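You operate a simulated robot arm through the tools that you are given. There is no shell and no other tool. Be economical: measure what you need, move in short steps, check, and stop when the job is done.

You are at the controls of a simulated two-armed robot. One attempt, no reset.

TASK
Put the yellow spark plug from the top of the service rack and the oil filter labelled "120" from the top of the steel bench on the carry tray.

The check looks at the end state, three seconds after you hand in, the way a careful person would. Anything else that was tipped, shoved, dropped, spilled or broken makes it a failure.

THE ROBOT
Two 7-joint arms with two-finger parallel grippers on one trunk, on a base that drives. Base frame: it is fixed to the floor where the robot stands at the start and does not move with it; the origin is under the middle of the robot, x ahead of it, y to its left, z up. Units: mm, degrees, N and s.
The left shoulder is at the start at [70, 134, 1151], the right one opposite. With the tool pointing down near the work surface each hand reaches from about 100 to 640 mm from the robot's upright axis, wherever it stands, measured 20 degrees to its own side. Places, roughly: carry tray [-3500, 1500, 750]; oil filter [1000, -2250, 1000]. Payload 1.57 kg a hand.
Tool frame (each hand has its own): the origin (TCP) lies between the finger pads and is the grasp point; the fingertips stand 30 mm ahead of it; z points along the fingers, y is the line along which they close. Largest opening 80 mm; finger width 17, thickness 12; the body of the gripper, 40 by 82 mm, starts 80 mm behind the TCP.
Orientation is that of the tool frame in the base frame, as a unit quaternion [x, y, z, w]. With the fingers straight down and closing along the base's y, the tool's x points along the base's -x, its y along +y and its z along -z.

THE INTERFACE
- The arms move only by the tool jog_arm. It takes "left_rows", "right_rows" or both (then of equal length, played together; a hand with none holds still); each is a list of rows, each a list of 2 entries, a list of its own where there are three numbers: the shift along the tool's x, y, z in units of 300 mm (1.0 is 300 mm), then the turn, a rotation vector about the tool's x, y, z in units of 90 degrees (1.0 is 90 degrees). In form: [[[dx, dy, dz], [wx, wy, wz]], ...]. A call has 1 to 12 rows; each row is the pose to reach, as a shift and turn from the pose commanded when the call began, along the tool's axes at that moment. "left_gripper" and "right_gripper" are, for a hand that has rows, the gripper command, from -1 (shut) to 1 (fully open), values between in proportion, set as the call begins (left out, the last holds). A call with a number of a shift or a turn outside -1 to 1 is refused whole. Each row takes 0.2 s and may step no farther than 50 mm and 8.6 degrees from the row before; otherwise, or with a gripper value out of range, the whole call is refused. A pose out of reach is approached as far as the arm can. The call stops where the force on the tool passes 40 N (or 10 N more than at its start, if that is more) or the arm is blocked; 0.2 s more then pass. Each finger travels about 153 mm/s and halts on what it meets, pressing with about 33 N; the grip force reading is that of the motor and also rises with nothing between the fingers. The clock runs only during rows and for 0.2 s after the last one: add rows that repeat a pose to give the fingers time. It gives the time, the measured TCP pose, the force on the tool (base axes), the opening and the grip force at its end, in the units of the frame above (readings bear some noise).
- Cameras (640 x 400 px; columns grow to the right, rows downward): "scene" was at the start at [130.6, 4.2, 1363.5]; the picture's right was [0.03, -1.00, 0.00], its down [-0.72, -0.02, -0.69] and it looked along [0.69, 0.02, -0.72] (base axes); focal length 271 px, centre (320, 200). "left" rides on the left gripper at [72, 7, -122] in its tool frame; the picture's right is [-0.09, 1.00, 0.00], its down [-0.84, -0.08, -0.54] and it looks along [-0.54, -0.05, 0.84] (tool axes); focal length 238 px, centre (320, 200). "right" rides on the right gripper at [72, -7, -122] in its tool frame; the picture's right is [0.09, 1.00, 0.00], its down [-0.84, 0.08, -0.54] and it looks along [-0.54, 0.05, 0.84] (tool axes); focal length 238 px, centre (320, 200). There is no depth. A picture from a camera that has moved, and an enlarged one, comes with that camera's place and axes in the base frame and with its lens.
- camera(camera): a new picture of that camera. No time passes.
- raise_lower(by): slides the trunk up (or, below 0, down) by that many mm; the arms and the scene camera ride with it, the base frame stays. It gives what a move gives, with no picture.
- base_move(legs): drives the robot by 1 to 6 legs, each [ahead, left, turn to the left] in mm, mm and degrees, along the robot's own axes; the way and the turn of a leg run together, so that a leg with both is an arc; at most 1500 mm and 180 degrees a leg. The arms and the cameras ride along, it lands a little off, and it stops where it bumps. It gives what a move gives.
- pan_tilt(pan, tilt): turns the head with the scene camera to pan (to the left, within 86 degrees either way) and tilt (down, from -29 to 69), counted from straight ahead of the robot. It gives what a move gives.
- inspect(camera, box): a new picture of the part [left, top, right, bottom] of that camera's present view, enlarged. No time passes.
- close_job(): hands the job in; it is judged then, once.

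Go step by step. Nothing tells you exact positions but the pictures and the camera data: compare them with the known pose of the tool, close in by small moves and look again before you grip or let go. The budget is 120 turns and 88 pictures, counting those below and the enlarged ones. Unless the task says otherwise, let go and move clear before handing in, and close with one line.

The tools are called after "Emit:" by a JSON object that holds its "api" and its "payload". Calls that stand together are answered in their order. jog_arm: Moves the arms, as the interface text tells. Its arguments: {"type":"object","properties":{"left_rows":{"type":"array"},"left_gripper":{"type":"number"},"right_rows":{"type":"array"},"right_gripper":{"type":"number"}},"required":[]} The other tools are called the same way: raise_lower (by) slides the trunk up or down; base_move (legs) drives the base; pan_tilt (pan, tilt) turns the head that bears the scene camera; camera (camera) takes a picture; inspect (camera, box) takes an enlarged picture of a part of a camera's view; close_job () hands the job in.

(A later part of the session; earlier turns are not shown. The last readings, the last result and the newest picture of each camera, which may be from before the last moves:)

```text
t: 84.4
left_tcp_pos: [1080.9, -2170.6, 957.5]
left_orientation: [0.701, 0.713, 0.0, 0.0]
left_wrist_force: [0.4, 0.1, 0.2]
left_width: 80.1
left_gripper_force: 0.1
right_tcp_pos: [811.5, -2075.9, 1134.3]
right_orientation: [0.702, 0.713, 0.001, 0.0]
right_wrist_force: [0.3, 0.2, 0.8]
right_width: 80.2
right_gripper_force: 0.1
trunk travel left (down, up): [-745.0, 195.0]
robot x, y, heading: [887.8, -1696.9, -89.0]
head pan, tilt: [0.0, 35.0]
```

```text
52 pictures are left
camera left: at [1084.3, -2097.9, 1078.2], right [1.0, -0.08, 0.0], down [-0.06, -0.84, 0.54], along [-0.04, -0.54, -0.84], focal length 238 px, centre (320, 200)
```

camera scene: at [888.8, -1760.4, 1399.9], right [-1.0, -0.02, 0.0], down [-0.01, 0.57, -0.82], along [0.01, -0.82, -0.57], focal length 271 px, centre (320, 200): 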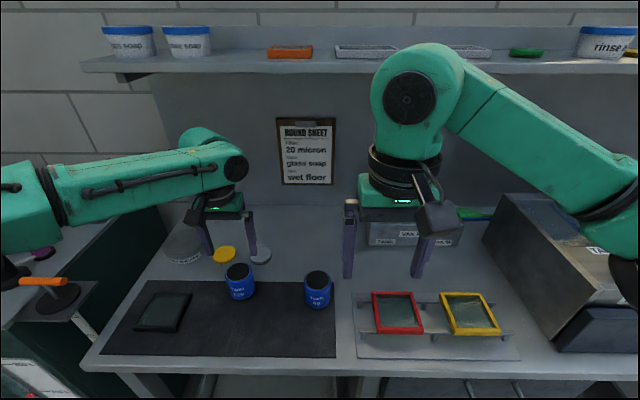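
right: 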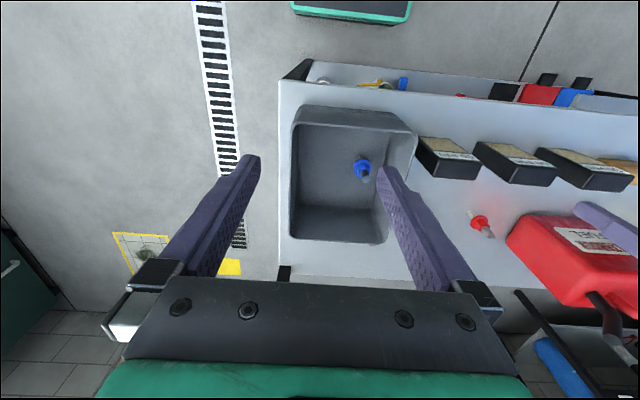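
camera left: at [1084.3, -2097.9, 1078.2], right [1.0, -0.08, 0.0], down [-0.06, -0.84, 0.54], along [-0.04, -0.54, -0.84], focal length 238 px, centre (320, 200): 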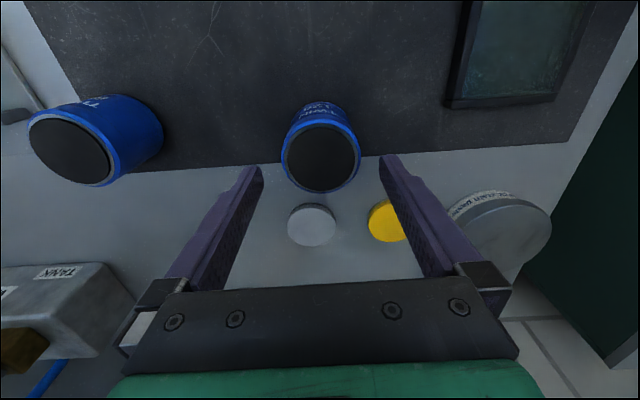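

Well centred; descend 90 mm and close.

Emit:
{"api": "jog_arm", "payload": {"left_rows": [[[0.006, -0.003, 0.1], [0, 0, 0]], [[0.006, -0.003, 0.2], [0, 0, 0]], [[0.006, -0.003, 0.3], [0, 0, 0]], [[0.006, -0.003, 0.3], [0, 0, 0]]], "left_gripper": 1}}

Emit:
{"api": "camera", "payload": {"camera": "left"}}

```text
t: 85.3
left_tcp_pos: [1079.3, -2167.6, 874.2]
left_orientation: [0.701, 0.713, 0.0, 0.001]
left_wrist_force: [1.6, 7.3, 11.0]
left_width: 79.7
left_gripper_force: 0.1
right_tcp_pos: [811.7, -2075.1, 1134.3]
right_orientation: [0.702, 0.713, -0.001, 0.0]
right_wrist_force: [-1.5, 0.1, 0.1]
right_width: 80.0
right_gripper_force: 0.1
trunk travel left (down, up): [-745.0, 195.0]
robot x, y, heading: [890.1, -1695.1, -89.2]
head pan, tilt: [0.0, 35.0]
stopped in row 4 (left hand): the force on the tool passed its limit (the readings are from after the stop); the commanded pose is now the measured one
```

```text
51 pictures are left
camera left: at [1082.9, -2095.1, 995.4], right [1.0, -0.08, 0.0], down [-0.07, -0.84, 0.54], along [-0.04, -0.54, -0.84], focal length 238 px, centre (320, 200)
```

left: 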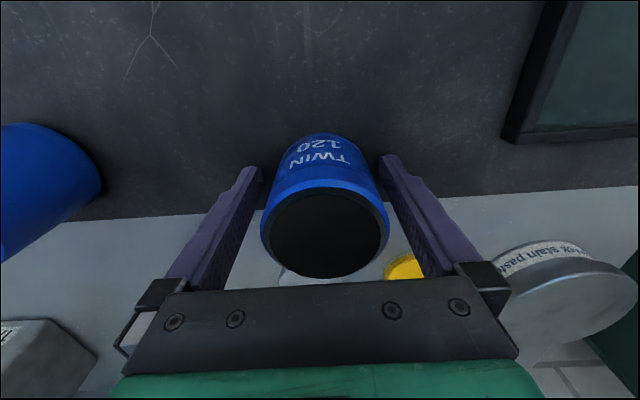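

The fingertips touched the mat at ≈844, so the filter is about 67 mm tall. Lift 5 mm and close.

Emit:
{"api": "jog_arm", "payload": {"left_rows": [[[0, 0, -0.02], [0, 0, 0]], [[0, 0, -0.02], [0, 0, 0]]]}}

Emit:
{"api": "jog_arm", "payload": {"left_rows": [[[0, 0, 0], [0, 0, 0]], [[0, 0, 0], [0, 0, 0]], [[0, 0, 0], [0, 0, 0]]], "left_gripper": -1}}

Emit:
{"api": "jog_arm", "payload": {"left_rows": [[[0, 0, -0.1], [0, 0, 0]], [[0, 0, -0.2], [0, 0, 0]], [[0, 0, -0.35], [0, 0, 0]], [[0, 0, -0.5], [0, 0, 0]]]}}

Emit:
{"api": "camera", "payload": {"camera": "left"}}

```text
t: 85.9
left_tcp_pos: [1078.5, -2169.5, 879.8]
left_orientation: [0.701, 0.713, -0.001, 0.001]
left_wrist_force: [-0.1, -0.6, 0.6]
left_width: 80.0
left_gripper_force: 0.0
right_tcp_pos: [811.2, -2076.1, 1132.6]
right_orientation: [0.701, 0.713, 0.0, 0.0]
right_wrist_force: [-0.4, 0.0, -0.7]
right_width: 80.1
right_gripper_force: 0.1
trunk travel left (down, up): [-745.0, 195.0]
robot x, y, heading: [885.7, -1696.1, -89.2]
head pan, tilt: [0.0, 35.0]
```

```text
t: 86.7
left_tcp_pos: [1079.3, -2168.6, 879.1]
left_orientation: [0.702, 0.713, -0.001, 0.002]
left_wrist_force: [0.8, -1.6, 2.6]
left_width: 59.3
left_gripper_force: 33.2
right_tcp_pos: [811.4, -2076.0, 1133.7]
right_orientation: [0.702, 0.713, 0.0, 0.0]
right_wrist_force: [-0.4, -1.1, 0.8]
right_width: 80.0
right_gripper_force: 0.1
trunk travel left (down, up): [-745.0, 195.0]
robot x, y, heading: [885.3, -1695.0, -89.0]
head pan, tilt: [0.0, 35.0]
```

```text
t: 87.7
left_tcp_pos: [1078.6, -2168.6, 1029.5]
left_orientation: [0.702, 0.712, 0.001, 0.001]
left_wrist_force: [0.6, 0.7, -0.2]
left_width: 0.2
left_gripper_force: 21.5
right_tcp_pos: [812.1, -2075.2, 1134.2]
right_orientation: [0.701, 0.713, 0.0, 0.0]
right_wrist_force: [-0.7, 0.0, -0.3]
right_width: 79.7
right_gripper_force: 0.1
trunk travel left (down, up): [-745.0, 195.0]
robot x, y, heading: [887.2, -1691.3, -89.0]
head pan, tilt: [0.0, 35.0]
```

```text
50 pictures are left
camera left: at [1082.7, -2097.0, 1152.1], right [1.0, -0.08, 0.0], down [-0.07, -0.84, 0.54], along [-0.04, -0.54, -0.84], focal length 238 px, centre (320, 200)
```

left: 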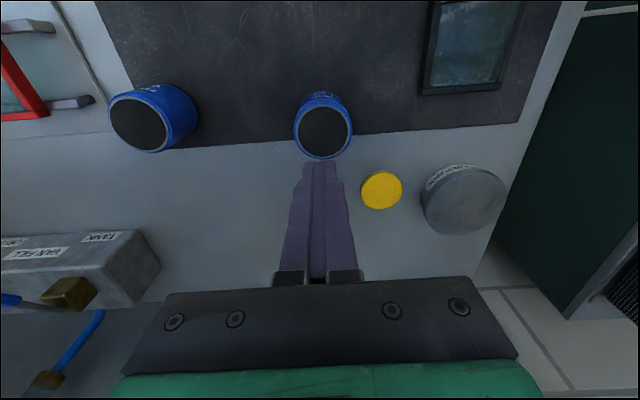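

The filter slipped and stayed standing in place at ≈[1080, -2170]. Retry: open, descend, close longer, and lift much more slowly, checking the width.

Emit:
{"api": "jog_arm", "payload": {"left_rows": [[[0, 0, 0], [0, 0, 0]], [[0, 0, 0], [0, 0, 0]], [[0, 0.003, 0.15], [0, 0, 0]], [[0, 0.003, 0.3], [0, 0, 0]], [[0, 0.003, 0.43], [0, 0, 0]], [[0, 0.003, 0.5], [0, 0, 0]], [[0, 0.003, 0.508], [0, 0, 0]], [[0, 0.003, 0.508], [0, 0, 0]]], "left_gripper": 1}}

Emit:
{"api": "inspect", "payload": {"camera": "left", "box": [200, 100, 440, 300]}}

```text
t: 89.5
left_tcp_pos: [1079.2, -2168.3, 876.7]
left_orientation: [0.701, 0.713, 0.001, 0.0]
left_wrist_force: [0.6, -0.1, 0.9]
left_width: 79.6
left_gripper_force: 0.0
right_tcp_pos: [811.4, -2076.5, 1134.9]
right_orientation: [0.701, 0.713, 0.0, 0.0]
right_wrist_force: [0.2, -0.8, 0.2]
right_width: 80.0
right_gripper_force: 0.0
trunk travel left (down, up): [-745.0, 195.0]
robot x, y, heading: [889.8, -1696.4, -88.9]
head pan, tilt: [0.0, 35.0]
```

```text
2.00 times, centred on (320, 200) of left
camera zoom: at [1083.6, -2096.9, 998.1], right [1.0, -0.08, 0.0], down [-0.07, -0.84, 0.54], along [-0.04, -0.54, -0.84], focal length 477 px, centre (320, 200)
```

zoom: 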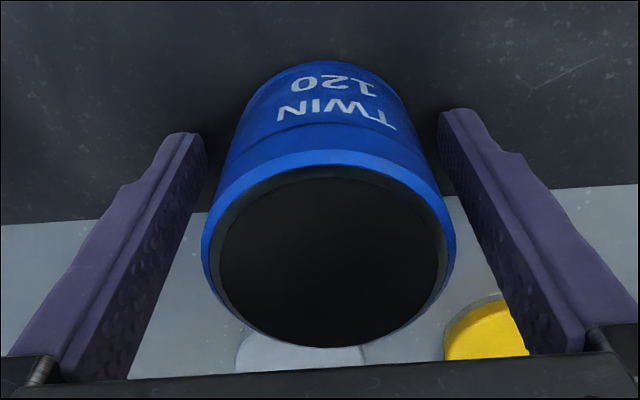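

Emit:
{"api": "jog_arm", "payload": {"left_rows": [[[0, 0, 0], [0, 0, 0]], [[0, 0, 0], [0, 0, 0]], [[0, 0, 0], [0, 0, 0]], [[0, 0, 0], [0, 0, 0]], [[0, 0, -0.01], [0, 0, 0]], [[0, 0, -0.02], [0, 0, 0]], [[0, 0, -0.03], [0, 0, 0]], [[0, 0, -0.04], [0, 0, 0]]], "left_gripper": -1}}

Emit:
{"api": "inspect", "payload": {"camera": "left", "box": [200, 100, 440, 300]}}

```text
t: 91.3
left_tcp_pos: [1079.7, -2168.8, 889.5]
left_orientation: [0.702, 0.712, 0.0, 0.001]
left_wrist_force: [-0.7, -0.2, -1.7]
left_width: 59.1
left_gripper_force: 32.4
right_tcp_pos: [811.7, -2076.6, 1133.4]
right_orientation: [0.702, 0.712, 0.0, 0.0]
right_wrist_force: [0.3, 0.2, 0.0]
right_width: 79.9
right_gripper_force: 0.1
trunk travel left (down, up): [-745.0, 195.0]
robot x, y, heading: [886.1, -1695.2, -89.2]
head pan, tilt: [0.0, 35.0]
```

```text
2.00 times, centred on (320, 200) of left
camera zoom: at [1083.8, -2097.3, 1010.3], right [1.0, -0.08, 0.0], down [-0.06, -0.84, 0.54], along [-0.04, -0.54, -0.84], focal length 477 px, centre (320, 200)
```

zoom: 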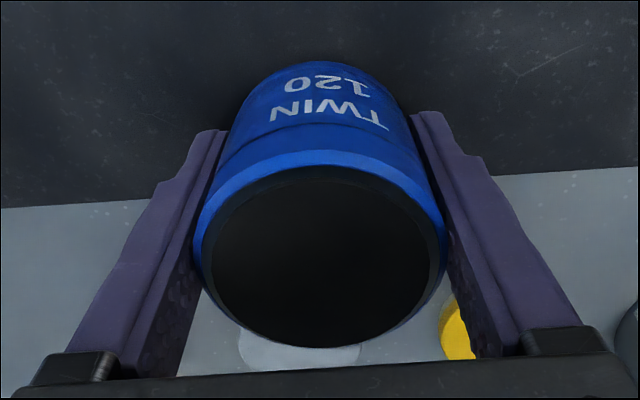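

It lifts this time. Continue lifting gently.

Emit:
{"api": "jog_arm", "payload": {"left_rows": [[[0, 0, -0.02], [0, 0, 0]], [[0, 0, -0.05], [0, 0, 0]], [[0, 0, -0.09], [0, 0, 0]], [[0, 0, -0.14], [0, 0, 0]], [[0, 0, -0.2], [0, 0, 0]], [[0, 0, -0.26], [0, 0, 0]], [[0, 0, -0.31], [0, 0, 0]], [[0, 0, -0.35], [0, 0, 0]], [[0, 0, -0.38], [0, 0, 0]], [[0, 0, -0.4], [0, 0, 0]], [[0, 0, -0.4], [0, 0, 0]]]}}

Emit:
{"api": "camera", "payload": {"camera": "left"}}

```text
t: 93.7
left_tcp_pos: [1079.7, -2169.5, 1009.5]
left_orientation: [0.702, 0.712, 0.001, 0.001]
left_wrist_force: [0.4, 0.9, -1.6]
left_width: 59.0
left_gripper_force: 33.0
right_tcp_pos: [812.4, -2076.3, 1133.0]
right_orientation: [0.702, 0.712, 0.0, 0.0]
right_wrist_force: [0.3, 0.6, -0.3]
right_width: 79.9
right_gripper_force: 0.1
trunk travel left (down, up): [-745.0, 195.0]
robot x, y, heading: [887.4, -1694.2, -89.1]
head pan, tilt: [0.0, 35.0]
```

```text
47 pictures are left
camera left: at [1083.7, -2097.1, 1130.6], right [1.0, -0.08, 0.0], down [-0.06, -0.84, 0.54], along [-0.04, -0.54, -0.84], focal length 238 px, centre (320, 200)
```

left: 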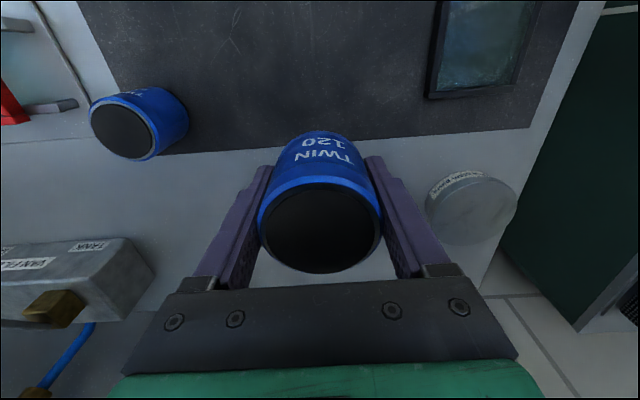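

The filter is held. Back off from the bench, raise, and travel toward -x while looking at the other units along the wall.

Emit:
{"api": "base_move", "payload": {"legs": [[-400, 0, 0]]}}

Emit:
{"api": "raise_lower", "payload": {"by": 190}}

Emit:
{"api": "base_move", "payload": {"legs": [[-50, -1400, 0], [0, -1100, 0]]}}

Emit:
{"api": "pan_tilt", "payload": {"pan": -25, "tilt": 25}}

Emit:
{"api": "camera", "payload": {"camera": "scene"}}

Emit:
{"api": "camera", "payload": {"camera": "left"}}

```text
t: 96.2
left_tcp_pos: [1072.5, -1768.4, 1008.7]
left_orientation: [0.703, 0.711, 0.001, 0.0]
left_wrist_force: [-0.1, 0.3, -2.3]
left_width: 59.0
left_gripper_force: 32.9
right_tcp_pos: [803.4, -1676.1, 1133.1]
right_orientation: [0.702, 0.712, 0.001, -0.001]
right_wrist_force: [-0.2, 0.3, 0.3]
right_width: 80.3
right_gripper_force: 0.0
trunk travel left (down, up): [-745.0, 195.0]
robot x, y, heading: [878.1, -1292.2, -89.1]
head pan, tilt: [0.0, 35.0]
```

```text
t: 98.2
left_tcp_pos: [1071.3, -1768.1, 1199.5]
left_orientation: [0.703, 0.712, 0.001, 0.001]
left_wrist_force: [0.3, -0.3, -1.4]
left_width: 58.9
left_gripper_force: 33.4
right_tcp_pos: [804.8, -1675.6, 1323.9]
right_orientation: [0.703, 0.711, 0.001, 0.001]
right_wrist_force: [-0.3, -0.2, 0.7]
right_width: 79.9
right_gripper_force: 0.1
trunk travel left (down, up): [-935.0, 5.0]
robot x, y, heading: [880.8, -1296.1, -89.2]
head pan, tilt: [0.0, 35.0]
```

```text
t: 110.5
left_tcp_pos: [-1430.6, -1745.4, 1198.8]
left_orientation: [0.702, 0.712, 0.0, 0.001]
left_wrist_force: [0.2, -0.2, -1.5]
left_width: 59.1
left_gripper_force: 33.4
right_tcp_pos: [-1699.6, -1654.1, 1323.5]
right_orientation: [0.701, 0.713, 0.0, 0.001]
right_wrist_force: [-0.1, -0.7, 1.0]
right_width: 80.1
right_gripper_force: 0.0
trunk travel left (down, up): [-935.0, 5.0]
robot x, y, heading: [-1621.5, -1267.9, -89.4]
head pan, tilt: [0.0, 35.0]
```

```text
t: 111.4
left_tcp_pos: [-1431.4, -1744.9, 1198.9]
left_orientation: [0.702, 0.713, 0.0, 0.001]
left_wrist_force: [-1.3, 0.0, -2.0]
left_width: 59.1
left_gripper_force: 32.6
right_tcp_pos: [-1700.1, -1652.7, 1323.5]
right_orientation: [0.702, 0.712, 0.0, 0.0]
right_wrist_force: [-0.5, -0.1, 0.2]
right_width: 80.2
right_gripper_force: 0.1
trunk travel left (down, up): [-935.0, 5.0]
robot x, y, heading: [-1625.6, -1270.6, -89.2]
head pan, tilt: [-25.0, 25.0]
```

```text
46 pictures are left
camera scene: at [-1660.8, -1404.7, 1605.5], right [-0.91, 0.41, 0.0], down [0.17, 0.39, -0.91], along [-0.37, -0.83, -0.42], focal length 271 px, centre (320, 200)
```

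scene: 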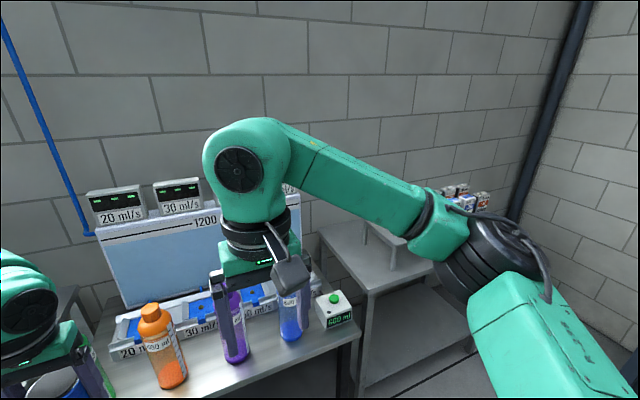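

```text
45 pictures are left
camera left: at [-1428.1, -1674.0, 1320.4], right [1.0, -0.08, 0.0], down [-0.06, -0.84, 0.54], along [-0.04, -0.54, -0.84], focal length 238 px, centre (320, 200)
```

left: 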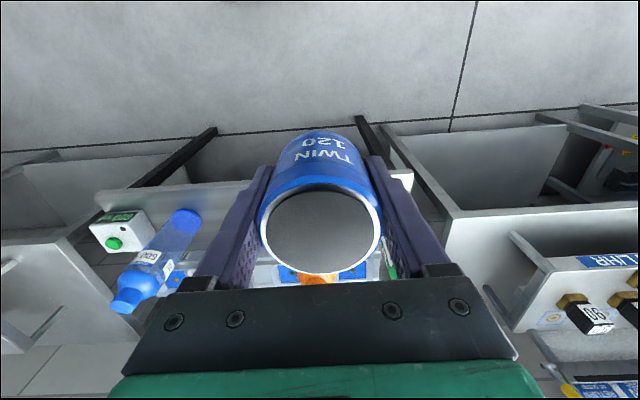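

Filter still held. Next I'll turn to -x and drive toward the far wall aisle, then inspect the pegboard bench and the wooden unit from closer.

Emit:
{"api": "base_move", "payload": {"legs": [[-150, 0, 0], [0, 0, -90], [1050, 0, 0]]}}

Emit:
{"api": "pan_tilt", "payload": {"pan": -20, "tilt": 22}}

Emit:
{"api": "camera", "payload": {"camera": "scene"}}

```text
t: 121.5
left_tcp_pos: [-3140.9, -1365.9, 1199.1]
left_orientation: [1.0, 0.02, -0.001, 0.001]
left_wrist_force: [0.9, -0.3, -2.5]
left_width: 59.0
left_gripper_force: 33.0
right_tcp_pos: [-3054.8, -1095.5, 1324.3]
right_orientation: [1.0, 0.02, 0.001, -0.001]
right_wrist_force: [0.7, 0.4, 0.1]
right_width: 80.1
right_gripper_force: 0.0
trunk travel left (down, up): [-935.0, 5.0]
robot x, y, heading: [-2673.5, -1162.5, -177.5]
head pan, tilt: [-25.0, 25.0]
```

```text
t: 122.2
left_tcp_pos: [-3140.9, -1366.2, 1199.6]
left_orientation: [1.0, 0.02, 0.0, 0.001]
left_wrist_force: [-0.8, -0.2, -1.4]
left_width: 59.0
left_gripper_force: 32.7
right_tcp_pos: [-3054.8, -1095.4, 1324.2]
right_orientation: [1.0, 0.02, 0.0, 0.0]
right_wrist_force: [-0.3, 0.1, 0.5]
right_width: 79.9
right_gripper_force: 0.1
trunk travel left (down, up): [-935.0, 5.0]
robot x, y, heading: [-2670.9, -1163.0, -177.7]
head pan, tilt: [-20.0, 22.0]
```

```text
44 pictures are left
camera scene: at [-2810.3, -1135.8, 1610.4], right [0.3, 0.95, 0.0], down [0.36, -0.11, -0.93], along [-0.88, 0.28, -0.37], focal length 271 px, centre (320, 200)
```

scene: 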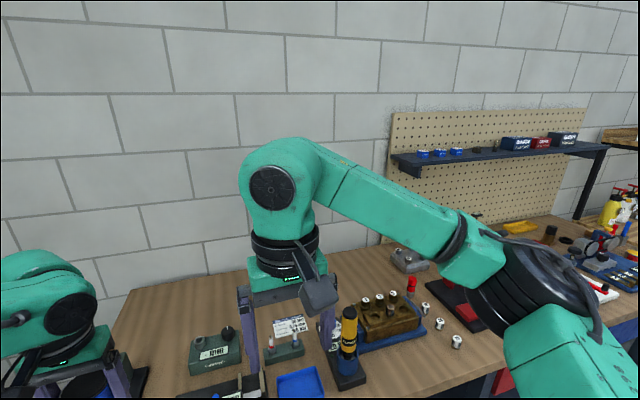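

I'll strafe toward +y along the aisle and look ahead at the wooden unit and beyond.

Emit:
{"api": "base_move", "payload": {"legs": [[-50, -1000, -2]]}}

Emit:
{"api": "pan_tilt", "payload": {"pan": 0, "tilt": 30}}

Emit:
{"api": "camera", "payload": {"camera": "scene"}}

Emit:
{"api": "pan_tilt", "payload": {"pan": -65, "tilt": 20}}

Emit:
{"api": "camera", "payload": {"camera": "scene"}}

```text
t: 127.4
left_tcp_pos: [-3120.2, -348.2, 1199.0]
left_orientation: [1.0, 0.003, 0.0, 0.0]
left_wrist_force: [-0.1, -0.2, -1.9]
left_width: 58.8
left_gripper_force: 33.2
right_tcp_pos: [-3025.7, -80.3, 1323.7]
right_orientation: [1.0, 0.003, 0.0, 0.0]
right_wrist_force: [-0.1, 0.1, 0.3]
right_width: 79.8
right_gripper_force: 0.0
trunk travel left (down, up): [-935.0, 5.0]
robot x, y, heading: [-2646.5, -159.1, -179.7]
head pan, tilt: [-20.0, 22.0]
```

```text
t: 128.2
left_tcp_pos: [-3121.1, -346.5, 1199.8]
left_orientation: [1.0, 0.003, 0.0, 0.001]
left_wrist_force: [0.3, -0.2, -1.8]
left_width: 58.7
left_gripper_force: 33.3
right_tcp_pos: [-3025.7, -79.2, 1324.3]
right_orientation: [1.0, 0.003, 0.0, 0.001]
right_wrist_force: [0.0, 0.7, -0.2]
right_width: 80.0
right_gripper_force: 0.0
trunk travel left (down, up): [-935.0, 5.0]
robot x, y, heading: [-2647.6, -159.8, -179.5]
head pan, tilt: [0.0, 30.0]
```

```text
43 pictures are left
camera scene: at [-2785.6, -158.7, 1597.6], right [0.0, 1.0, 0.0], down [0.5, 0.0, -0.87], along [-0.87, 0.0, -0.5], focal length 271 px, centre (320, 200)
```

scene: 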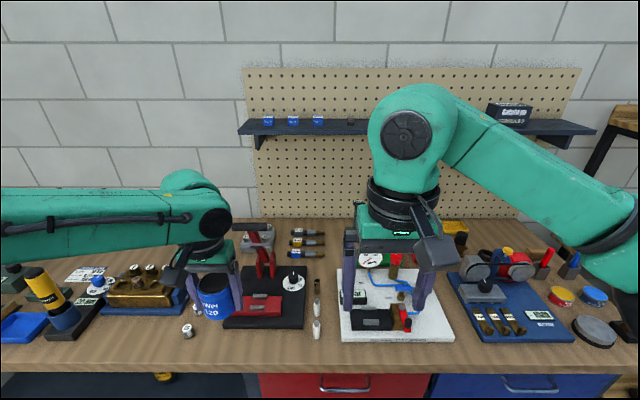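

```text
t: 129.6
left_tcp_pos: [-3120.9, -346.3, 1199.8]
left_orientation: [1.0, 0.003, 0.0, 0.001]
left_wrist_force: [-0.4, -0.1, -1.6]
left_width: 59.0
left_gripper_force: 32.6
right_tcp_pos: [-3024.2, -79.4, 1323.2]
right_orientation: [1.0, 0.003, 0.0, 0.0]
right_wrist_force: [0.8, -0.7, 0.1]
right_width: 80.1
right_gripper_force: 0.0
trunk travel left (down, up): [-935.0, 5.0]
robot x, y, heading: [-2641.7, -159.5, -179.6]
head pan, tilt: [-65.0, 20.0]
```

```text
42 pictures are left
camera scene: at [-2735.1, -74.3, 1613.6], right [0.9, 0.43, 0.0], down [0.15, -0.31, -0.94], along [-0.4, 0.85, -0.34], focal length 271 px, centre (320, 200)
```

scene: 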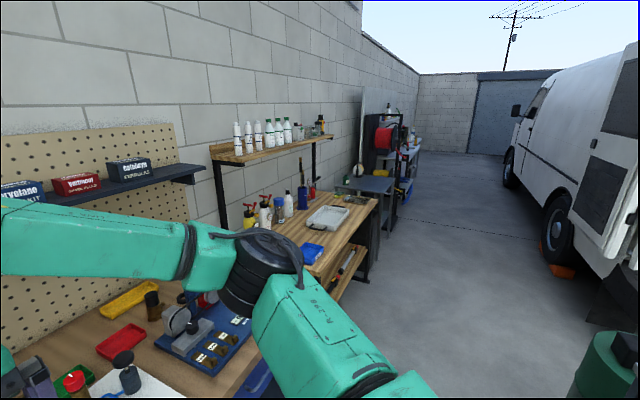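

Corridor is open; continue to y ≈ 1400, facing the tray, and look onward.

Emit:
{"api": "base_move", "payload": {"legs": [[0, -1450, 0]]}}

Emit:
{"api": "pan_tilt", "payload": {"pan": 0, "tilt": 32}}

Emit:
{"api": "camera", "payload": {"camera": "scene"}}

Emit:
{"api": "pan_tilt", "payload": {"pan": -65, "tilt": 20}}

Emit:
{"api": "camera", "payload": {"camera": "scene"}}

```text
t: 136.7
left_tcp_pos: [-3129.0, 1094.2, 1198.3]
left_orientation: [1.0, 0.003, 0.0, 0.001]
left_wrist_force: [-0.1, 0.0, -2.9]
left_width: 59.1
left_gripper_force: 33.4
right_tcp_pos: [-3033.8, 1363.0, 1323.7]
right_orientation: [1.0, 0.002, -0.001, 0.0]
right_wrist_force: [0.4, -0.3, -0.4]
right_width: 80.0
right_gripper_force: 0.1
trunk travel left (down, up): [-935.0, 5.0]
robot x, y, heading: [-2655.8, 1283.2, -179.8]
head pan, tilt: [-65.0, 20.0]
```

```text
t: 138.1
left_tcp_pos: [-3127.7, 1097.2, 1197.4]
left_orientation: [1.0, 0.003, 0.0, 0.001]
left_wrist_force: [0.2, -0.4, -1.7]
left_width: 59.1
left_gripper_force: 32.7
right_tcp_pos: [-3033.2, 1363.0, 1323.4]
right_orientation: [1.0, 0.003, 0.0, 0.001]
right_wrist_force: [-0.3, -0.1, 0.7]
right_width: 80.3
right_gripper_force: 0.0
trunk travel left (down, up): [-935.0, 5.0]
robot x, y, heading: [-2651.1, 1284.5, -179.7]
head pan, tilt: [0.0, 32.0]
```

```text
41 pictures are left
camera scene: at [-2792.4, 1283.6, 1594.4], right [0.0, 1.0, 0.0], down [0.53, 0.0, -0.85], along [-0.85, 0.0, -0.53], focal length 271 px, centre (320, 200)
```

scene: 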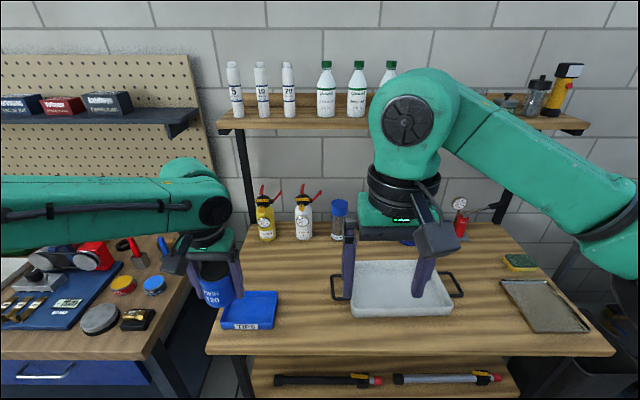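

```text
t: 139.5
left_tcp_pos: [-3129.1, 1095.4, 1198.2]
left_orientation: [1.0, 0.003, 0.0, 0.001]
left_wrist_force: [-0.7, -0.6, -1.6]
left_width: 58.8
left_gripper_force: 32.4
right_tcp_pos: [-3034.2, 1362.8, 1323.6]
right_orientation: [1.0, 0.002, -0.001, 0.0]
right_wrist_force: [0.0, -0.2, -0.6]
right_width: 80.0
right_gripper_force: 0.1
trunk travel left (down, up): [-935.0, 5.0]
robot x, y, heading: [-2649.1, 1281.7, -179.9]
head pan, tilt: [-65.0, 20.0]
```

```text
40 pictures are left
camera scene: at [-2742.7, 1368.2, 1613.6], right [0.9, 0.43, 0.0], down [0.15, -0.31, -0.94], along [-0.4, 0.85, -0.34], focal length 271 px, centre (320, 200)
```

scene: 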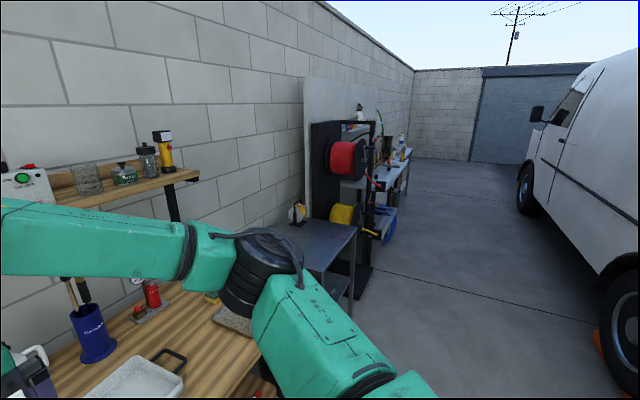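

The carry tray is about [-3440, 1570]. I'll place the filter there first: shift the base and lower the trunk a bit, then look.

Emit:
{"api": "base_move", "payload": {"legs": [[0, -400, 0], [170, 0, 0]]}}

Emit:
{"api": "raise_lower", "payload": {"by": -150}}

Emit:
{"api": "pan_tilt", "payload": {"pan": 0, "tilt": 40}}

Emit:
{"api": "camera", "payload": {"camera": "scene"}}

Emit:
{"api": "camera", "payload": {"camera": "left"}}

```text
t: 143.0
left_tcp_pos: [-3297.0, 1495.4, 1201.6]
left_orientation: [1.0, 0.002, -0.002, 0.0]
left_wrist_force: [-0.4, -0.2, -1.7]
left_width: 59.1
left_gripper_force: 33.8
right_tcp_pos: [-3200.1, 1762.5, 1325.3]
right_orientation: [1.0, 0.002, -0.002, 0.0]
right_wrist_force: [0.5, 0.1, 0.3]
right_width: 79.6
right_gripper_force: 0.0
trunk travel left (down, up): [-935.0, 5.0]
robot x, y, heading: [-2823.7, 1681.0, -179.7]
head pan, tilt: [-65.0, 20.0]
```

```text
t: 144.8
left_tcp_pos: [-3300.7, 1495.3, 1049.0]
left_orientation: [1.0, 0.002, -0.001, 0.001]
left_wrist_force: [0.2, 0.2, -1.9]
left_width: 59.0
left_gripper_force: 33.0
right_tcp_pos: [-3204.0, 1762.3, 1173.7]
right_orientation: [1.0, 0.002, 0.0, 0.0]
right_wrist_force: [0.5, -0.3, -0.6]
right_width: 80.3
right_gripper_force: 0.0
trunk travel left (down, up): [-785.0, 155.0]
robot x, y, heading: [-2822.3, 1680.8, -179.9]
head pan, tilt: [-65.0, 20.0]
```

```text
t: 146.1
left_tcp_pos: [-3300.1, 1493.5, 1048.3]
left_orientation: [1.0, 0.002, 0.0, 0.001]
left_wrist_force: [0.2, 0.4, -1.8]
left_width: 59.2
left_gripper_force: 33.1
right_tcp_pos: [-3205.3, 1761.7, 1173.3]
right_orientation: [1.0, 0.002, 0.0, 0.0]
right_wrist_force: [0.3, -0.3, -0.2]
right_width: 80.2
right_gripper_force: 0.0
trunk travel left (down, up): [-785.0, 155.0]
robot x, y, heading: [-2822.6, 1681.0, -179.9]
head pan, tilt: [0.0, 40.0]
```

```text
39 pictures are left
camera scene: at [-2959.6, 1681.6, 1432.2], right [0.0, 1.0, 0.0], down [0.64, 0.0, -0.77], along [-0.77, 0.0, -0.64], focal length 271 px, centre (320, 200)
```

scene: 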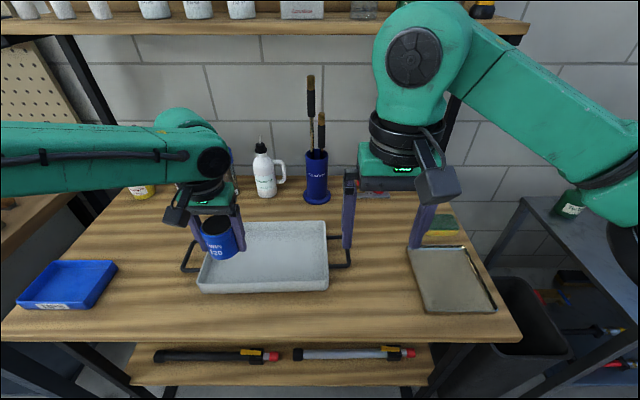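

```text
38 pictures are left
camera left: at [-3229.9, 1488.5, 1170.3], right [-0.09, -1.0, 0.0], down [-0.84, 0.08, 0.54], along [-0.54, 0.05, -0.84], focal length 238 px, centre (320, 200)
```

left: 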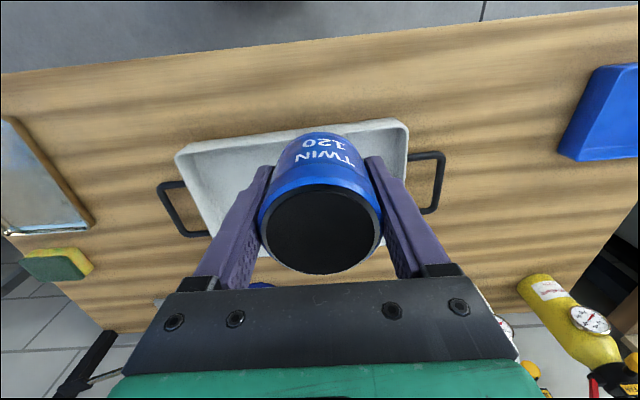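

Tray spans about x -3545…-3335, y 1370…1703. I'll lower the trunk 80, move ahead 70, and position the filter over about [-3420, 1475].

Emit:
{"api": "raise_lower", "payload": {"by": -80}}

Emit:
{"api": "base_move", "payload": {"legs": [[70, 0, 0]]}}

Emit:
{"api": "camera", "payload": {"camera": "left"}}

Emit:
{"api": "camera", "payload": {"camera": "scene"}}

```text
t: 147.3
left_tcp_pos: [-3300.9, 1494.9, 969.4]
left_orientation: [1.0, 0.001, 0.0, 0.001]
left_wrist_force: [0.1, 0.0, -1.7]
left_width: 59.2
left_gripper_force: 32.8
right_tcp_pos: [-3205.5, 1761.9, 1093.3]
right_orientation: [1.0, 0.001, 0.0, 0.0]
right_wrist_force: [-0.2, -0.6, 0.5]
right_width: 79.8
right_gripper_force: 0.1
trunk travel left (down, up): [-705.0, 235.0]
robot x, y, heading: [-2821.8, 1681.8, -179.6]
head pan, tilt: [0.0, 40.0]
```

```text
t: 148.3
left_tcp_pos: [-3368.3, 1494.6, 970.1]
left_orientation: [1.0, 0.002, -0.001, 0.001]
left_wrist_force: [-0.3, 0.3, -2.2]
left_width: 59.0
left_gripper_force: 32.9
right_tcp_pos: [-3272.4, 1760.5, 1094.8]
right_orientation: [1.0, 0.003, -0.001, 0.001]
right_wrist_force: [0.8, 0.2, 0.5]
right_width: 80.0
right_gripper_force: 0.0
trunk travel left (down, up): [-705.0, 235.0]
robot x, y, heading: [-2896.6, 1682.2, -179.7]
head pan, tilt: [0.0, 40.0]
```

```text
37 pictures are left
camera left: at [-3297.4, 1488.0, 1091.4], right [-0.09, -1.0, 0.0], down [-0.84, 0.08, 0.54], along [-0.54, 0.05, -0.84], focal length 238 px, centre (320, 200)
```

left: 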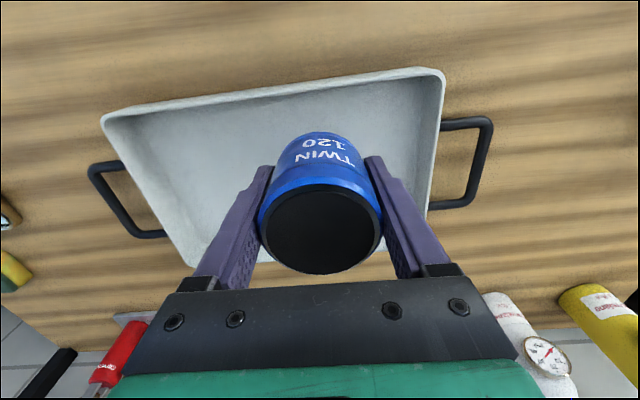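

```text
36 pictures are left
camera scene: at [-3026.6, 1681.2, 1352.5], right [0.0, 1.0, 0.0], down [0.64, 0.0, -0.77], along [-0.77, 0.0, -0.64], focal length 271 px, centre (320, 200)
```

scene: 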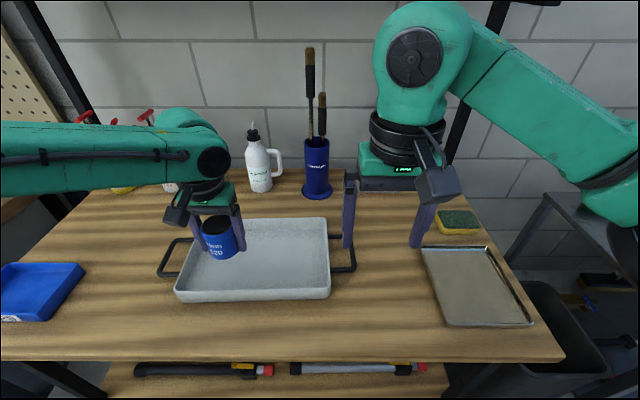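

Emit:
{"api": "jog_arm", "payload": {"left_rows": [[[-0.04, 0.012, 0], [0, 0, 0]], [[-0.1, 0.032, 0], [0, 0, 0]], [[-0.16, 0.053, 0], [0, 0, 0]], [[-0.19, 0.063, 0], [0, 0, 0]], [[-0.19, 0.063, 0.03], [0, 0, 0]], [[-0.19, 0.063, 0.08], [0, 0, 0]], [[-0.19, 0.063, 0.14], [0, 0, 0]], [[-0.19, 0.063, 0.2], [0, 0, 0]], [[-0.19, 0.063, 0.23], [0, 0, 0]], [[-0.19, 0.063, 0.23], [0, 0, 0]]]}}

Emit:
{"api": "camera", "payload": {"camera": "left"}}

Emit:
{"api": "inspect", "payload": {"camera": "scene", "box": [130, 180, 370, 330]}}

```text
t: 150.5
left_tcp_pos: [-3426.7, 1475.2, 898.5]
left_orientation: [1.0, 0.002, 0.0, 0.001]
left_wrist_force: [0.9, 0.9, -0.7]
left_width: 59.2
left_gripper_force: 33.1
right_tcp_pos: [-3275.1, 1761.1, 1093.9]
right_orientation: [1.0, 0.002, 0.0, 0.0]
right_wrist_force: [0.3, 0.1, 0.4]
right_width: 80.2
right_gripper_force: 0.0
trunk travel left (down, up): [-705.0, 235.0]
robot x, y, heading: [-2892.1, 1683.1, -179.7]
head pan, tilt: [0.0, 40.0]
```

```text
35 pictures are left
camera left: at [-3356.3, 1468.7, 1020.6], right [-0.09, -1.0, 0.0], down [-0.84, 0.08, 0.54], along [-0.54, 0.05, -0.84], focal length 238 px, centre (320, 200)
```

left: 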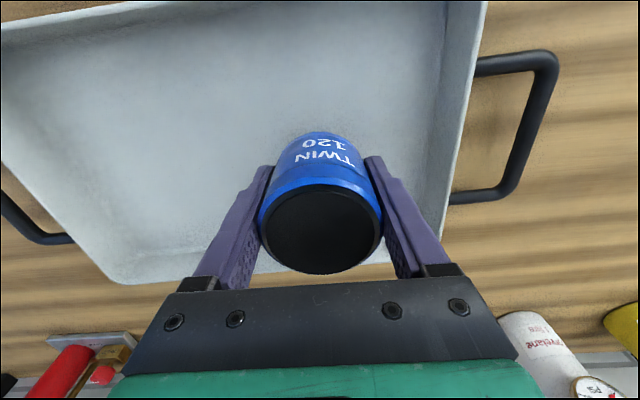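

```text
2.67 times, centred on (250, 255) of scene
camera zoom: at [-3029.4, 1681.1, 1352.2], right [0.0, 1.0, 0.0], down [0.64, 0.0, -0.77], along [-0.77, 0.0, -0.64], focal length 722 px, centre (507, 53)
```

zoom: 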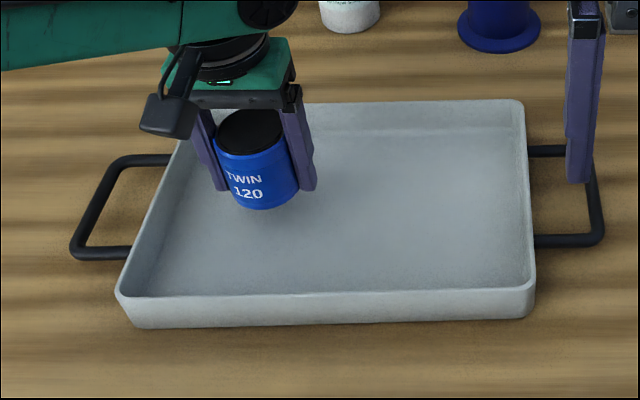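

Emit:
{"api": "jog_arm", "payload": {"left_rows": [[[0, 0, 0.02], [0, 0, 0]], [[0, 0, 0.04], [0, 0, 0]], [[0, 0, 0.06], [0, 0, 0]], [[0, 0, 0.08], [0, 0, 0]], [[0, 0, 0.08], [0, 0, 0]]]}}

Emit:
{"api": "inspect", "payload": {"camera": "scene", "box": [160, 200, 280, 275]}}

```text
t: 151.7
left_tcp_pos: [-3422.7, 1473.5, 878.5]
left_orientation: [1.0, 0.002, -0.001, 0.001]
left_wrist_force: [0.3, 0.4, -2.3]
left_width: 58.9
left_gripper_force: 32.9
left hand out of reach, approached as far as the arm can: row 3, 4, 5
right_tcp_pos: [-3273.4, 1762.0, 1093.9]
right_orientation: [1.0, 0.003, 0.0, 0.0]
right_wrist_force: [0.2, 0.4, 0.4]
right_width: 79.8
right_gripper_force: 0.0
trunk travel left (down, up): [-705.0, 235.0]
robot x, y, heading: [-2896.8, 1682.2, -179.5]
head pan, tilt: [0.0, 40.0]
```

```text
5.33 times, centred on (220, 238) of scene
camera zoom: at [-3029.5, 1681.1, 1352.2], right [0.0, 1.0, 0.0], down [0.64, 0.0, -0.77], along [-0.77, 0.0, -0.64], focal length 1445 px, centre (853, 0)
```

zoom: 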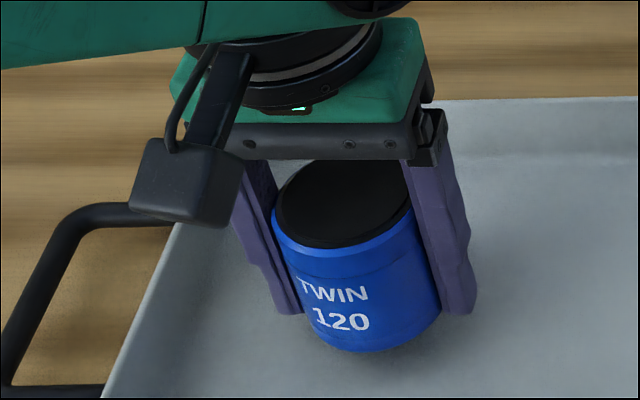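

The arm is at its limit, so I'll lower the last bit with the trunk in small steps, watching the force.

Emit:
{"api": "raise_lower", "payload": {"by": -8}}

Emit:
{"api": "raise_lower", "payload": {"by": -4}}

Emit:
{"api": "inspect", "payload": {"camera": "scene", "box": [160, 200, 280, 275]}}

```text
t: 152.3
left_tcp_pos: [-3423.0, 1472.5, 870.5]
left_orientation: [1.0, 0.001, -0.001, -0.001]
left_wrist_force: [0.1, 0.2, -2.5]
left_width: 58.7
left_gripper_force: 32.9
right_tcp_pos: [-3274.4, 1761.3, 1085.7]
right_orientation: [1.0, 0.003, 0.0, 0.0]
right_wrist_force: [0.3, 0.5, -0.1]
right_width: 79.9
right_gripper_force: 0.1
trunk travel left (down, up): [-697.0, 243.0]
robot x, y, heading: [-2891.1, 1681.3, -179.6]
head pan, tilt: [0.0, 40.0]
```

```text
t: 152.8
left_tcp_pos: [-3423.4, 1473.0, 866.5]
left_orientation: [1.0, 0.002, -0.001, 0.001]
left_wrist_force: [-0.7, -0.3, -2.5]
left_width: 59.0
left_gripper_force: 32.9
right_tcp_pos: [-3275.3, 1761.4, 1081.1]
right_orientation: [1.0, 0.003, 0.0, 0.0]
right_wrist_force: [-0.4, -0.6, -0.5]
right_width: 80.1
right_gripper_force: 0.0
trunk travel left (down, up): [-693.0, 247.0]
robot x, y, heading: [-2896.5, 1681.9, -179.9]
head pan, tilt: [0.0, 40.0]
```

```text
5.33 times, centred on (220, 238) of scene
camera zoom: at [-3029.8, 1681.1, 1340.1], right [0.0, 1.0, 0.0], down [0.64, 0.0, -0.77], along [-0.77, 0.0, -0.64], focal length 1445 px, centre (853, 0)
```

zoom: 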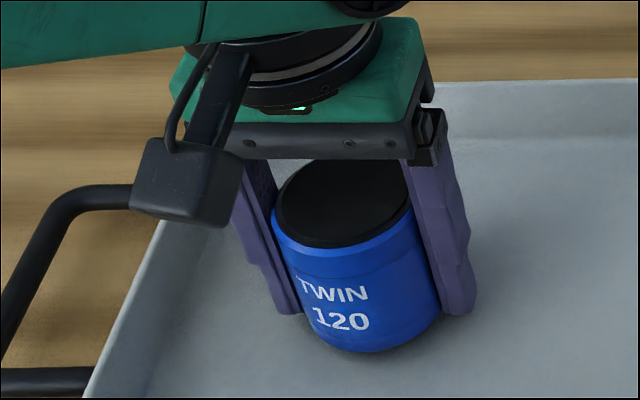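

Emit:
{"api": "raise_lower", "payload": {"by": -4}}

Emit:
{"api": "raise_lower", "payload": {"by": -4}}

```text
t: 153.3
left_tcp_pos: [-3423.8, 1473.2, 862.4]
left_orientation: [1.0, 0.001, -0.001, 0.0]
left_wrist_force: [-0.3, 0.4, -2.2]
left_width: 58.9
left_gripper_force: 33.2
right_tcp_pos: [-3275.2, 1761.3, 1077.4]
right_orientation: [1.0, 0.002, 0.001, 0.0]
right_wrist_force: [-1.0, 0.0, -0.1]
right_width: 80.1
right_gripper_force: 0.1
trunk travel left (down, up): [-689.0, 251.0]
robot x, y, heading: [-2893.0, 1682.2, -179.6]
head pan, tilt: [0.0, 40.0]
```

```text
t: 153.9
left_tcp_pos: [-3423.4, 1473.2, 858.3]
left_orientation: [1.0, 0.002, -0.001, 0.0]
left_wrist_force: [-0.7, -0.5, -2.0]
left_width: 59.3
left_gripper_force: 33.3
right_tcp_pos: [-3275.2, 1761.3, 1073.9]
right_orientation: [1.0, 0.003, 0.0, -0.001]
right_wrist_force: [-0.5, 0.5, -0.6]
right_width: 80.0
right_gripper_force: 0.0
trunk travel left (down, up): [-685.0, 255.0]
robot x, y, heading: [-2895.0, 1684.8, -179.8]
head pan, tilt: [0.0, 40.0]
```

Emit:
{"api": "raise_lower", "payload": {"by": -4}}

Emit:
{"api": "raise_lower", "payload": {"by": -4}}

Emit:
{"api": "inspect", "payload": {"camera": "scene", "box": [160, 190, 320, 290]}}

```text
t: 154.4
left_tcp_pos: [-3422.4, 1473.6, 857.6]
left_orientation: [1.0, 0.002, -0.006, 0.0]
left_wrist_force: [-2.1, -3.9, 19.1]
left_width: 59.2
left_gripper_force: 33.0
right_tcp_pos: [-3272.4, 1761.2, 1070.8]
right_orientation: [1.0, 0.003, -0.001, 0.0]
right_wrist_force: [0.2, 0.5, 0.6]
right_width: 80.2
right_gripper_force: 0.1
trunk travel left (down, up): [-681.0, 259.0]
robot x, y, heading: [-2894.1, 1679.1, -179.8]
head pan, tilt: [0.0, 40.0]
```

```text
t: 154.9
left_tcp_pos: [-3422.4, 1474.6, 855.8]
left_orientation: [1.0, 0.002, -0.006, 0.0]
left_wrist_force: [-5.7, -4.4, 33.1]
left_width: 59.0
left_gripper_force: 32.9
right_tcp_pos: [-3270.4, 1762.7, 1066.9]
right_orientation: [1.0, 0.002, -0.003, 0.001]
right_wrist_force: [0.4, 0.5, 0.0]
right_width: 80.2
right_gripper_force: 0.0
trunk travel left (down, up): [-677.0, 263.0]
robot x, y, heading: [-2895.3, 1682.6, -179.8]
head pan, tilt: [0.0, 40.0]
```

```text
4.00 times, centred on (240, 240) of scene
camera zoom: at [-3024.3, 1682.4, 1325.0], right [0.0, 1.0, 0.0], down [0.64, 0.0, -0.77], along [-0.77, 0.0, -0.64], focal length 1084 px, centre (640, 40)
```

zoom: 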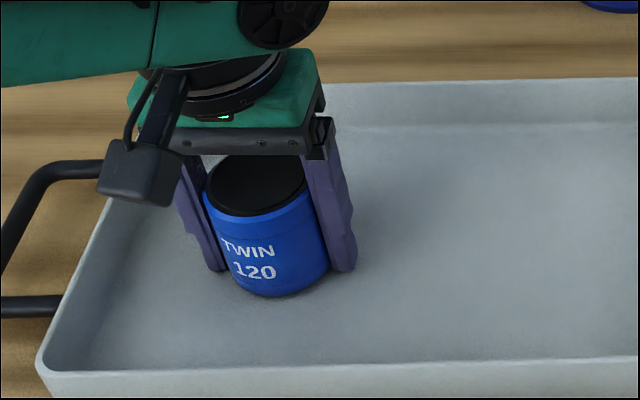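

Contact made (floor ≈ z 825). Ease up 6 mm, open, then rise.

Emit:
{"api": "raise_lower", "payload": {"by": 6}}

Emit:
{"api": "jog_arm", "payload": {"left_rows": [[[0, 0, 0], [0, 0, 0]], [[0, 0, 0], [0, 0, 0]], [[0, 0, 0], [0, 0, 0]]], "left_gripper": 1}}

Emit:
{"api": "raise_lower", "payload": {"by": 150}}

Emit:
{"api": "camera", "payload": {"camera": "left"}}

```text
t: 155.5
left_tcp_pos: [-3421.8, 1474.4, 855.8]
left_orientation: [1.0, 0.002, 0.0, 0.001]
left_wrist_force: [-4.1, 1.0, 8.5]
left_width: 59.0
left_gripper_force: 33.4
right_tcp_pos: [-3273.7, 1761.8, 1072.3]
right_orientation: [1.0, 0.003, -0.001, 0.0]
right_wrist_force: [0.1, 0.1, -0.1]
right_width: 79.9
right_gripper_force: 0.1
trunk travel left (down, up): [-683.0, 257.0]
robot x, y, heading: [-2890.3, 1681.1, -179.9]
head pan, tilt: [0.0, 40.0]
```

```text
t: 156.3
left_tcp_pos: [-3422.9, 1473.4, 856.7]
left_orientation: [1.0, 0.002, -0.001, -0.001]
left_wrist_force: [-0.4, -0.1, -0.1]
left_width: 79.9
left_gripper_force: 0.0
right_tcp_pos: [-3275.4, 1761.2, 1071.2]
right_orientation: [1.0, 0.003, 0.001, 0.0]
right_wrist_force: [0.2, -0.2, -0.8]
right_width: 80.0
right_gripper_force: 0.0
trunk travel left (down, up): [-683.0, 257.0]
robot x, y, heading: [-2895.4, 1684.0, -179.8]
head pan, tilt: [0.0, 40.0]
```

```text
t: 158.0
left_tcp_pos: [-3423.3, 1472.0, 1006.7]
left_orientation: [1.0, 0.001, 0.0, 0.0]
left_wrist_force: [0.9, 0.4, 0.4]
left_width: 80.2
left_gripper_force: 0.1
right_tcp_pos: [-3274.4, 1761.3, 1221.5]
right_orientation: [1.0, 0.002, 0.0, 0.001]
right_wrist_force: [0.1, 0.0, -0.6]
right_width: 79.9
right_gripper_force: 0.1
trunk travel left (down, up): [-833.0, 107.0]
robot x, y, heading: [-2891.6, 1682.5, -179.9]
head pan, tilt: [0.0, 40.0]
```

```text
30 pictures are left
camera left: at [-3352.0, 1466.7, 1127.5], right [-0.09, -1.0, 0.0], down [-0.84, 0.07, 0.54], along [-0.54, 0.05, -0.84], focal length 238 px, centre (320, 200)
```

left: 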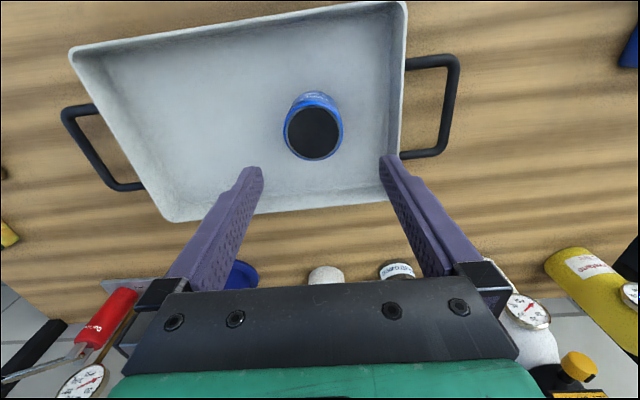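

The filter stands in the tray. Now back off, raise and look at the units further along +y.

Emit:
{"api": "base_move", "payload": {"legs": [[-300, 0, 0]]}}

Emit:
{"api": "raise_lower", "payload": {"by": 105}}

Emit:
{"api": "base_move", "payload": {"legs": [[0, -900, 0]]}}

Emit:
{"api": "pan_tilt", "payload": {"pan": -65, "tilt": 20}}

Emit:
{"api": "camera", "payload": {"camera": "scene"}}

```text
t: 160.1
left_tcp_pos: [-3124.9, 1474.9, 1005.8]
left_orientation: [1.0, 0.002, 0.0, 0.0]
left_wrist_force: [-0.4, 0.0, -0.4]
left_width: 80.0
left_gripper_force: 0.0
right_tcp_pos: [-2977.0, 1762.4, 1221.4]
right_orientation: [1.0, 0.003, 0.0, 0.0]
right_wrist_force: [1.2, 0.3, 0.5]
right_width: 79.9
right_gripper_force: 0.0
trunk travel left (down, up): [-833.0, 107.0]
robot x, y, heading: [-2588.7, 1684.4, -179.7]
head pan, tilt: [0.0, 40.0]
```

```text
t: 161.4
left_tcp_pos: [-3122.5, 1474.1, 1111.4]
left_orientation: [1.0, 0.004, -0.002, 0.0]
left_wrist_force: [0.2, -0.5, -0.4]
left_width: 80.0
left_gripper_force: 0.1
right_tcp_pos: [-2975.4, 1763.3, 1325.6]
right_orientation: [1.0, 0.003, 0.0, 0.0]
right_wrist_force: [-0.1, 0.3, 0.4]
right_width: 80.1
right_gripper_force: 0.0
trunk travel left (down, up): [-938.0, 2.0]
robot x, y, heading: [-2599.8, 1683.9, -179.5]
head pan, tilt: [0.0, 40.0]
```

```text
t: 166.2
left_tcp_pos: [-3125.0, 2374.6, 1111.7]
left_orientation: [1.0, -0.002, -0.001, 0.0]
left_wrist_force: [-0.3, 1.4, 1.0]
left_width: 79.9
left_gripper_force: 0.1
right_tcp_pos: [-2975.7, 2661.6, 1327.1]
right_orientation: [1.0, -0.002, 0.001, -0.001]
right_wrist_force: [-0.1, -0.1, -0.9]
right_width: 79.7
right_gripper_force: 0.1
trunk travel left (down, up): [-938.0, 2.0]
robot x, y, heading: [-2595.5, 2577.5, 179.8]
head pan, tilt: [0.0, 40.0]
```

```text
t: 167.5
left_tcp_pos: [-3126.1, 2376.3, 1110.9]
left_orientation: [1.0, -0.003, -0.002, 0.0]
left_wrist_force: [0.6, -0.8, -0.2]
left_width: 80.1
left_gripper_force: 0.0
right_tcp_pos: [-2975.2, 2663.8, 1326.8]
right_orientation: [1.0, -0.002, 0.0, -0.001]
right_wrist_force: [0.6, -0.2, 0.6]
right_width: 80.0
right_gripper_force: 0.0
trunk travel left (down, up): [-938.0, 2.0]
robot x, y, heading: [-2593.6, 2579.0, 179.6]
head pan, tilt: [-65.0, 20.0]
```

```text
29 pictures are left
camera scene: at [-2684.5, 2665.2, 1616.6], right [0.91, 0.42, 0.0], down [0.14, -0.31, -0.94], along [-0.39, 0.85, -0.34], focal length 271 px, centre (320, 200)
```

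scene: 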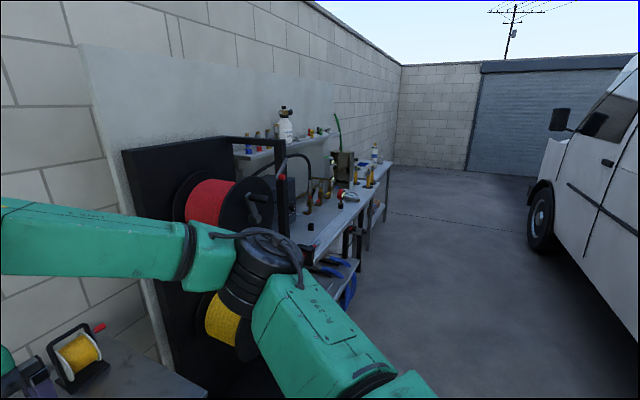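

Emit:
{"api": "inspect", "payload": {"camera": "scene", "box": [230, 95, 400, 225]}}

Emit:
{"api": "pan_tilt", "payload": {"pan": 0, "tilt": 38}}

Emit:
{"api": "camera", "payload": {"camera": "scene"}}

```text
3.08 times, centred on (315, 160) of scene
camera zoom: at [-2684.5, 2665.2, 1616.6], right [0.91, 0.42, 0.0], down [0.14, -0.31, -0.94], along [-0.39, 0.85, -0.34], focal length 834 px, centre (335, 323)
```

zoom: 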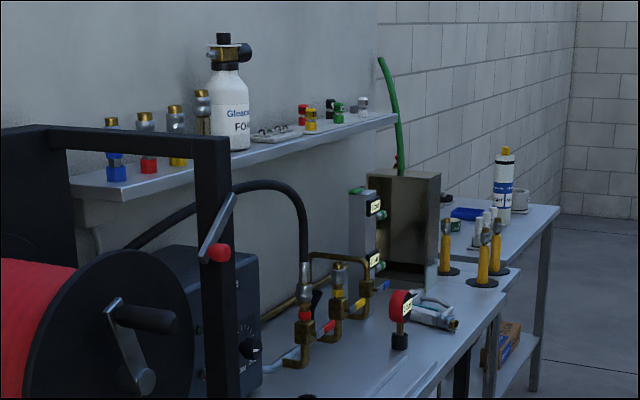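

```text
t: 168.9
left_tcp_pos: [-3124.6, 2377.5, 1111.6]
left_orientation: [1.0, -0.002, -0.002, 0.0]
left_wrist_force: [0.1, 0.2, -0.3]
left_width: 80.1
left_gripper_force: 0.0
right_tcp_pos: [-2975.4, 2662.7, 1327.4]
right_orientation: [1.0, -0.002, 0.001, 0.001]
right_wrist_force: [-1.0, 0.8, 0.3]
right_width: 79.8
right_gripper_force: 0.2
trunk travel left (down, up): [-938.0, 2.0]
robot x, y, heading: [-2594.6, 2577.7, 179.5]
head pan, tilt: [0.0, 38.0]
```

```text
27 pictures are left
camera scene: at [-2731.7, 2581.3, 1588.2], right [0.0, 1.0, 0.0], down [0.62, 0.0, -0.79], along [-0.79, 0.0, -0.62], focal length 271 px, centre (320, 200)
```

scene: 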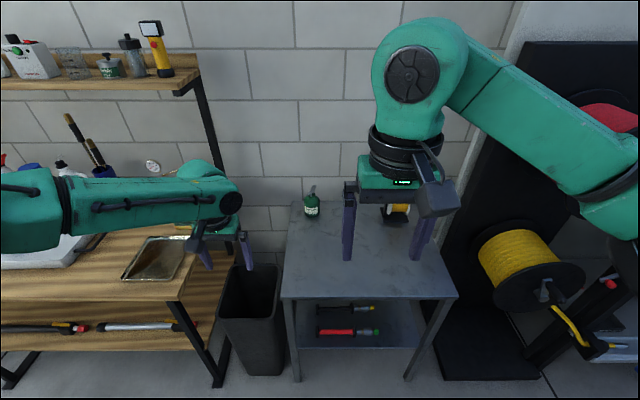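

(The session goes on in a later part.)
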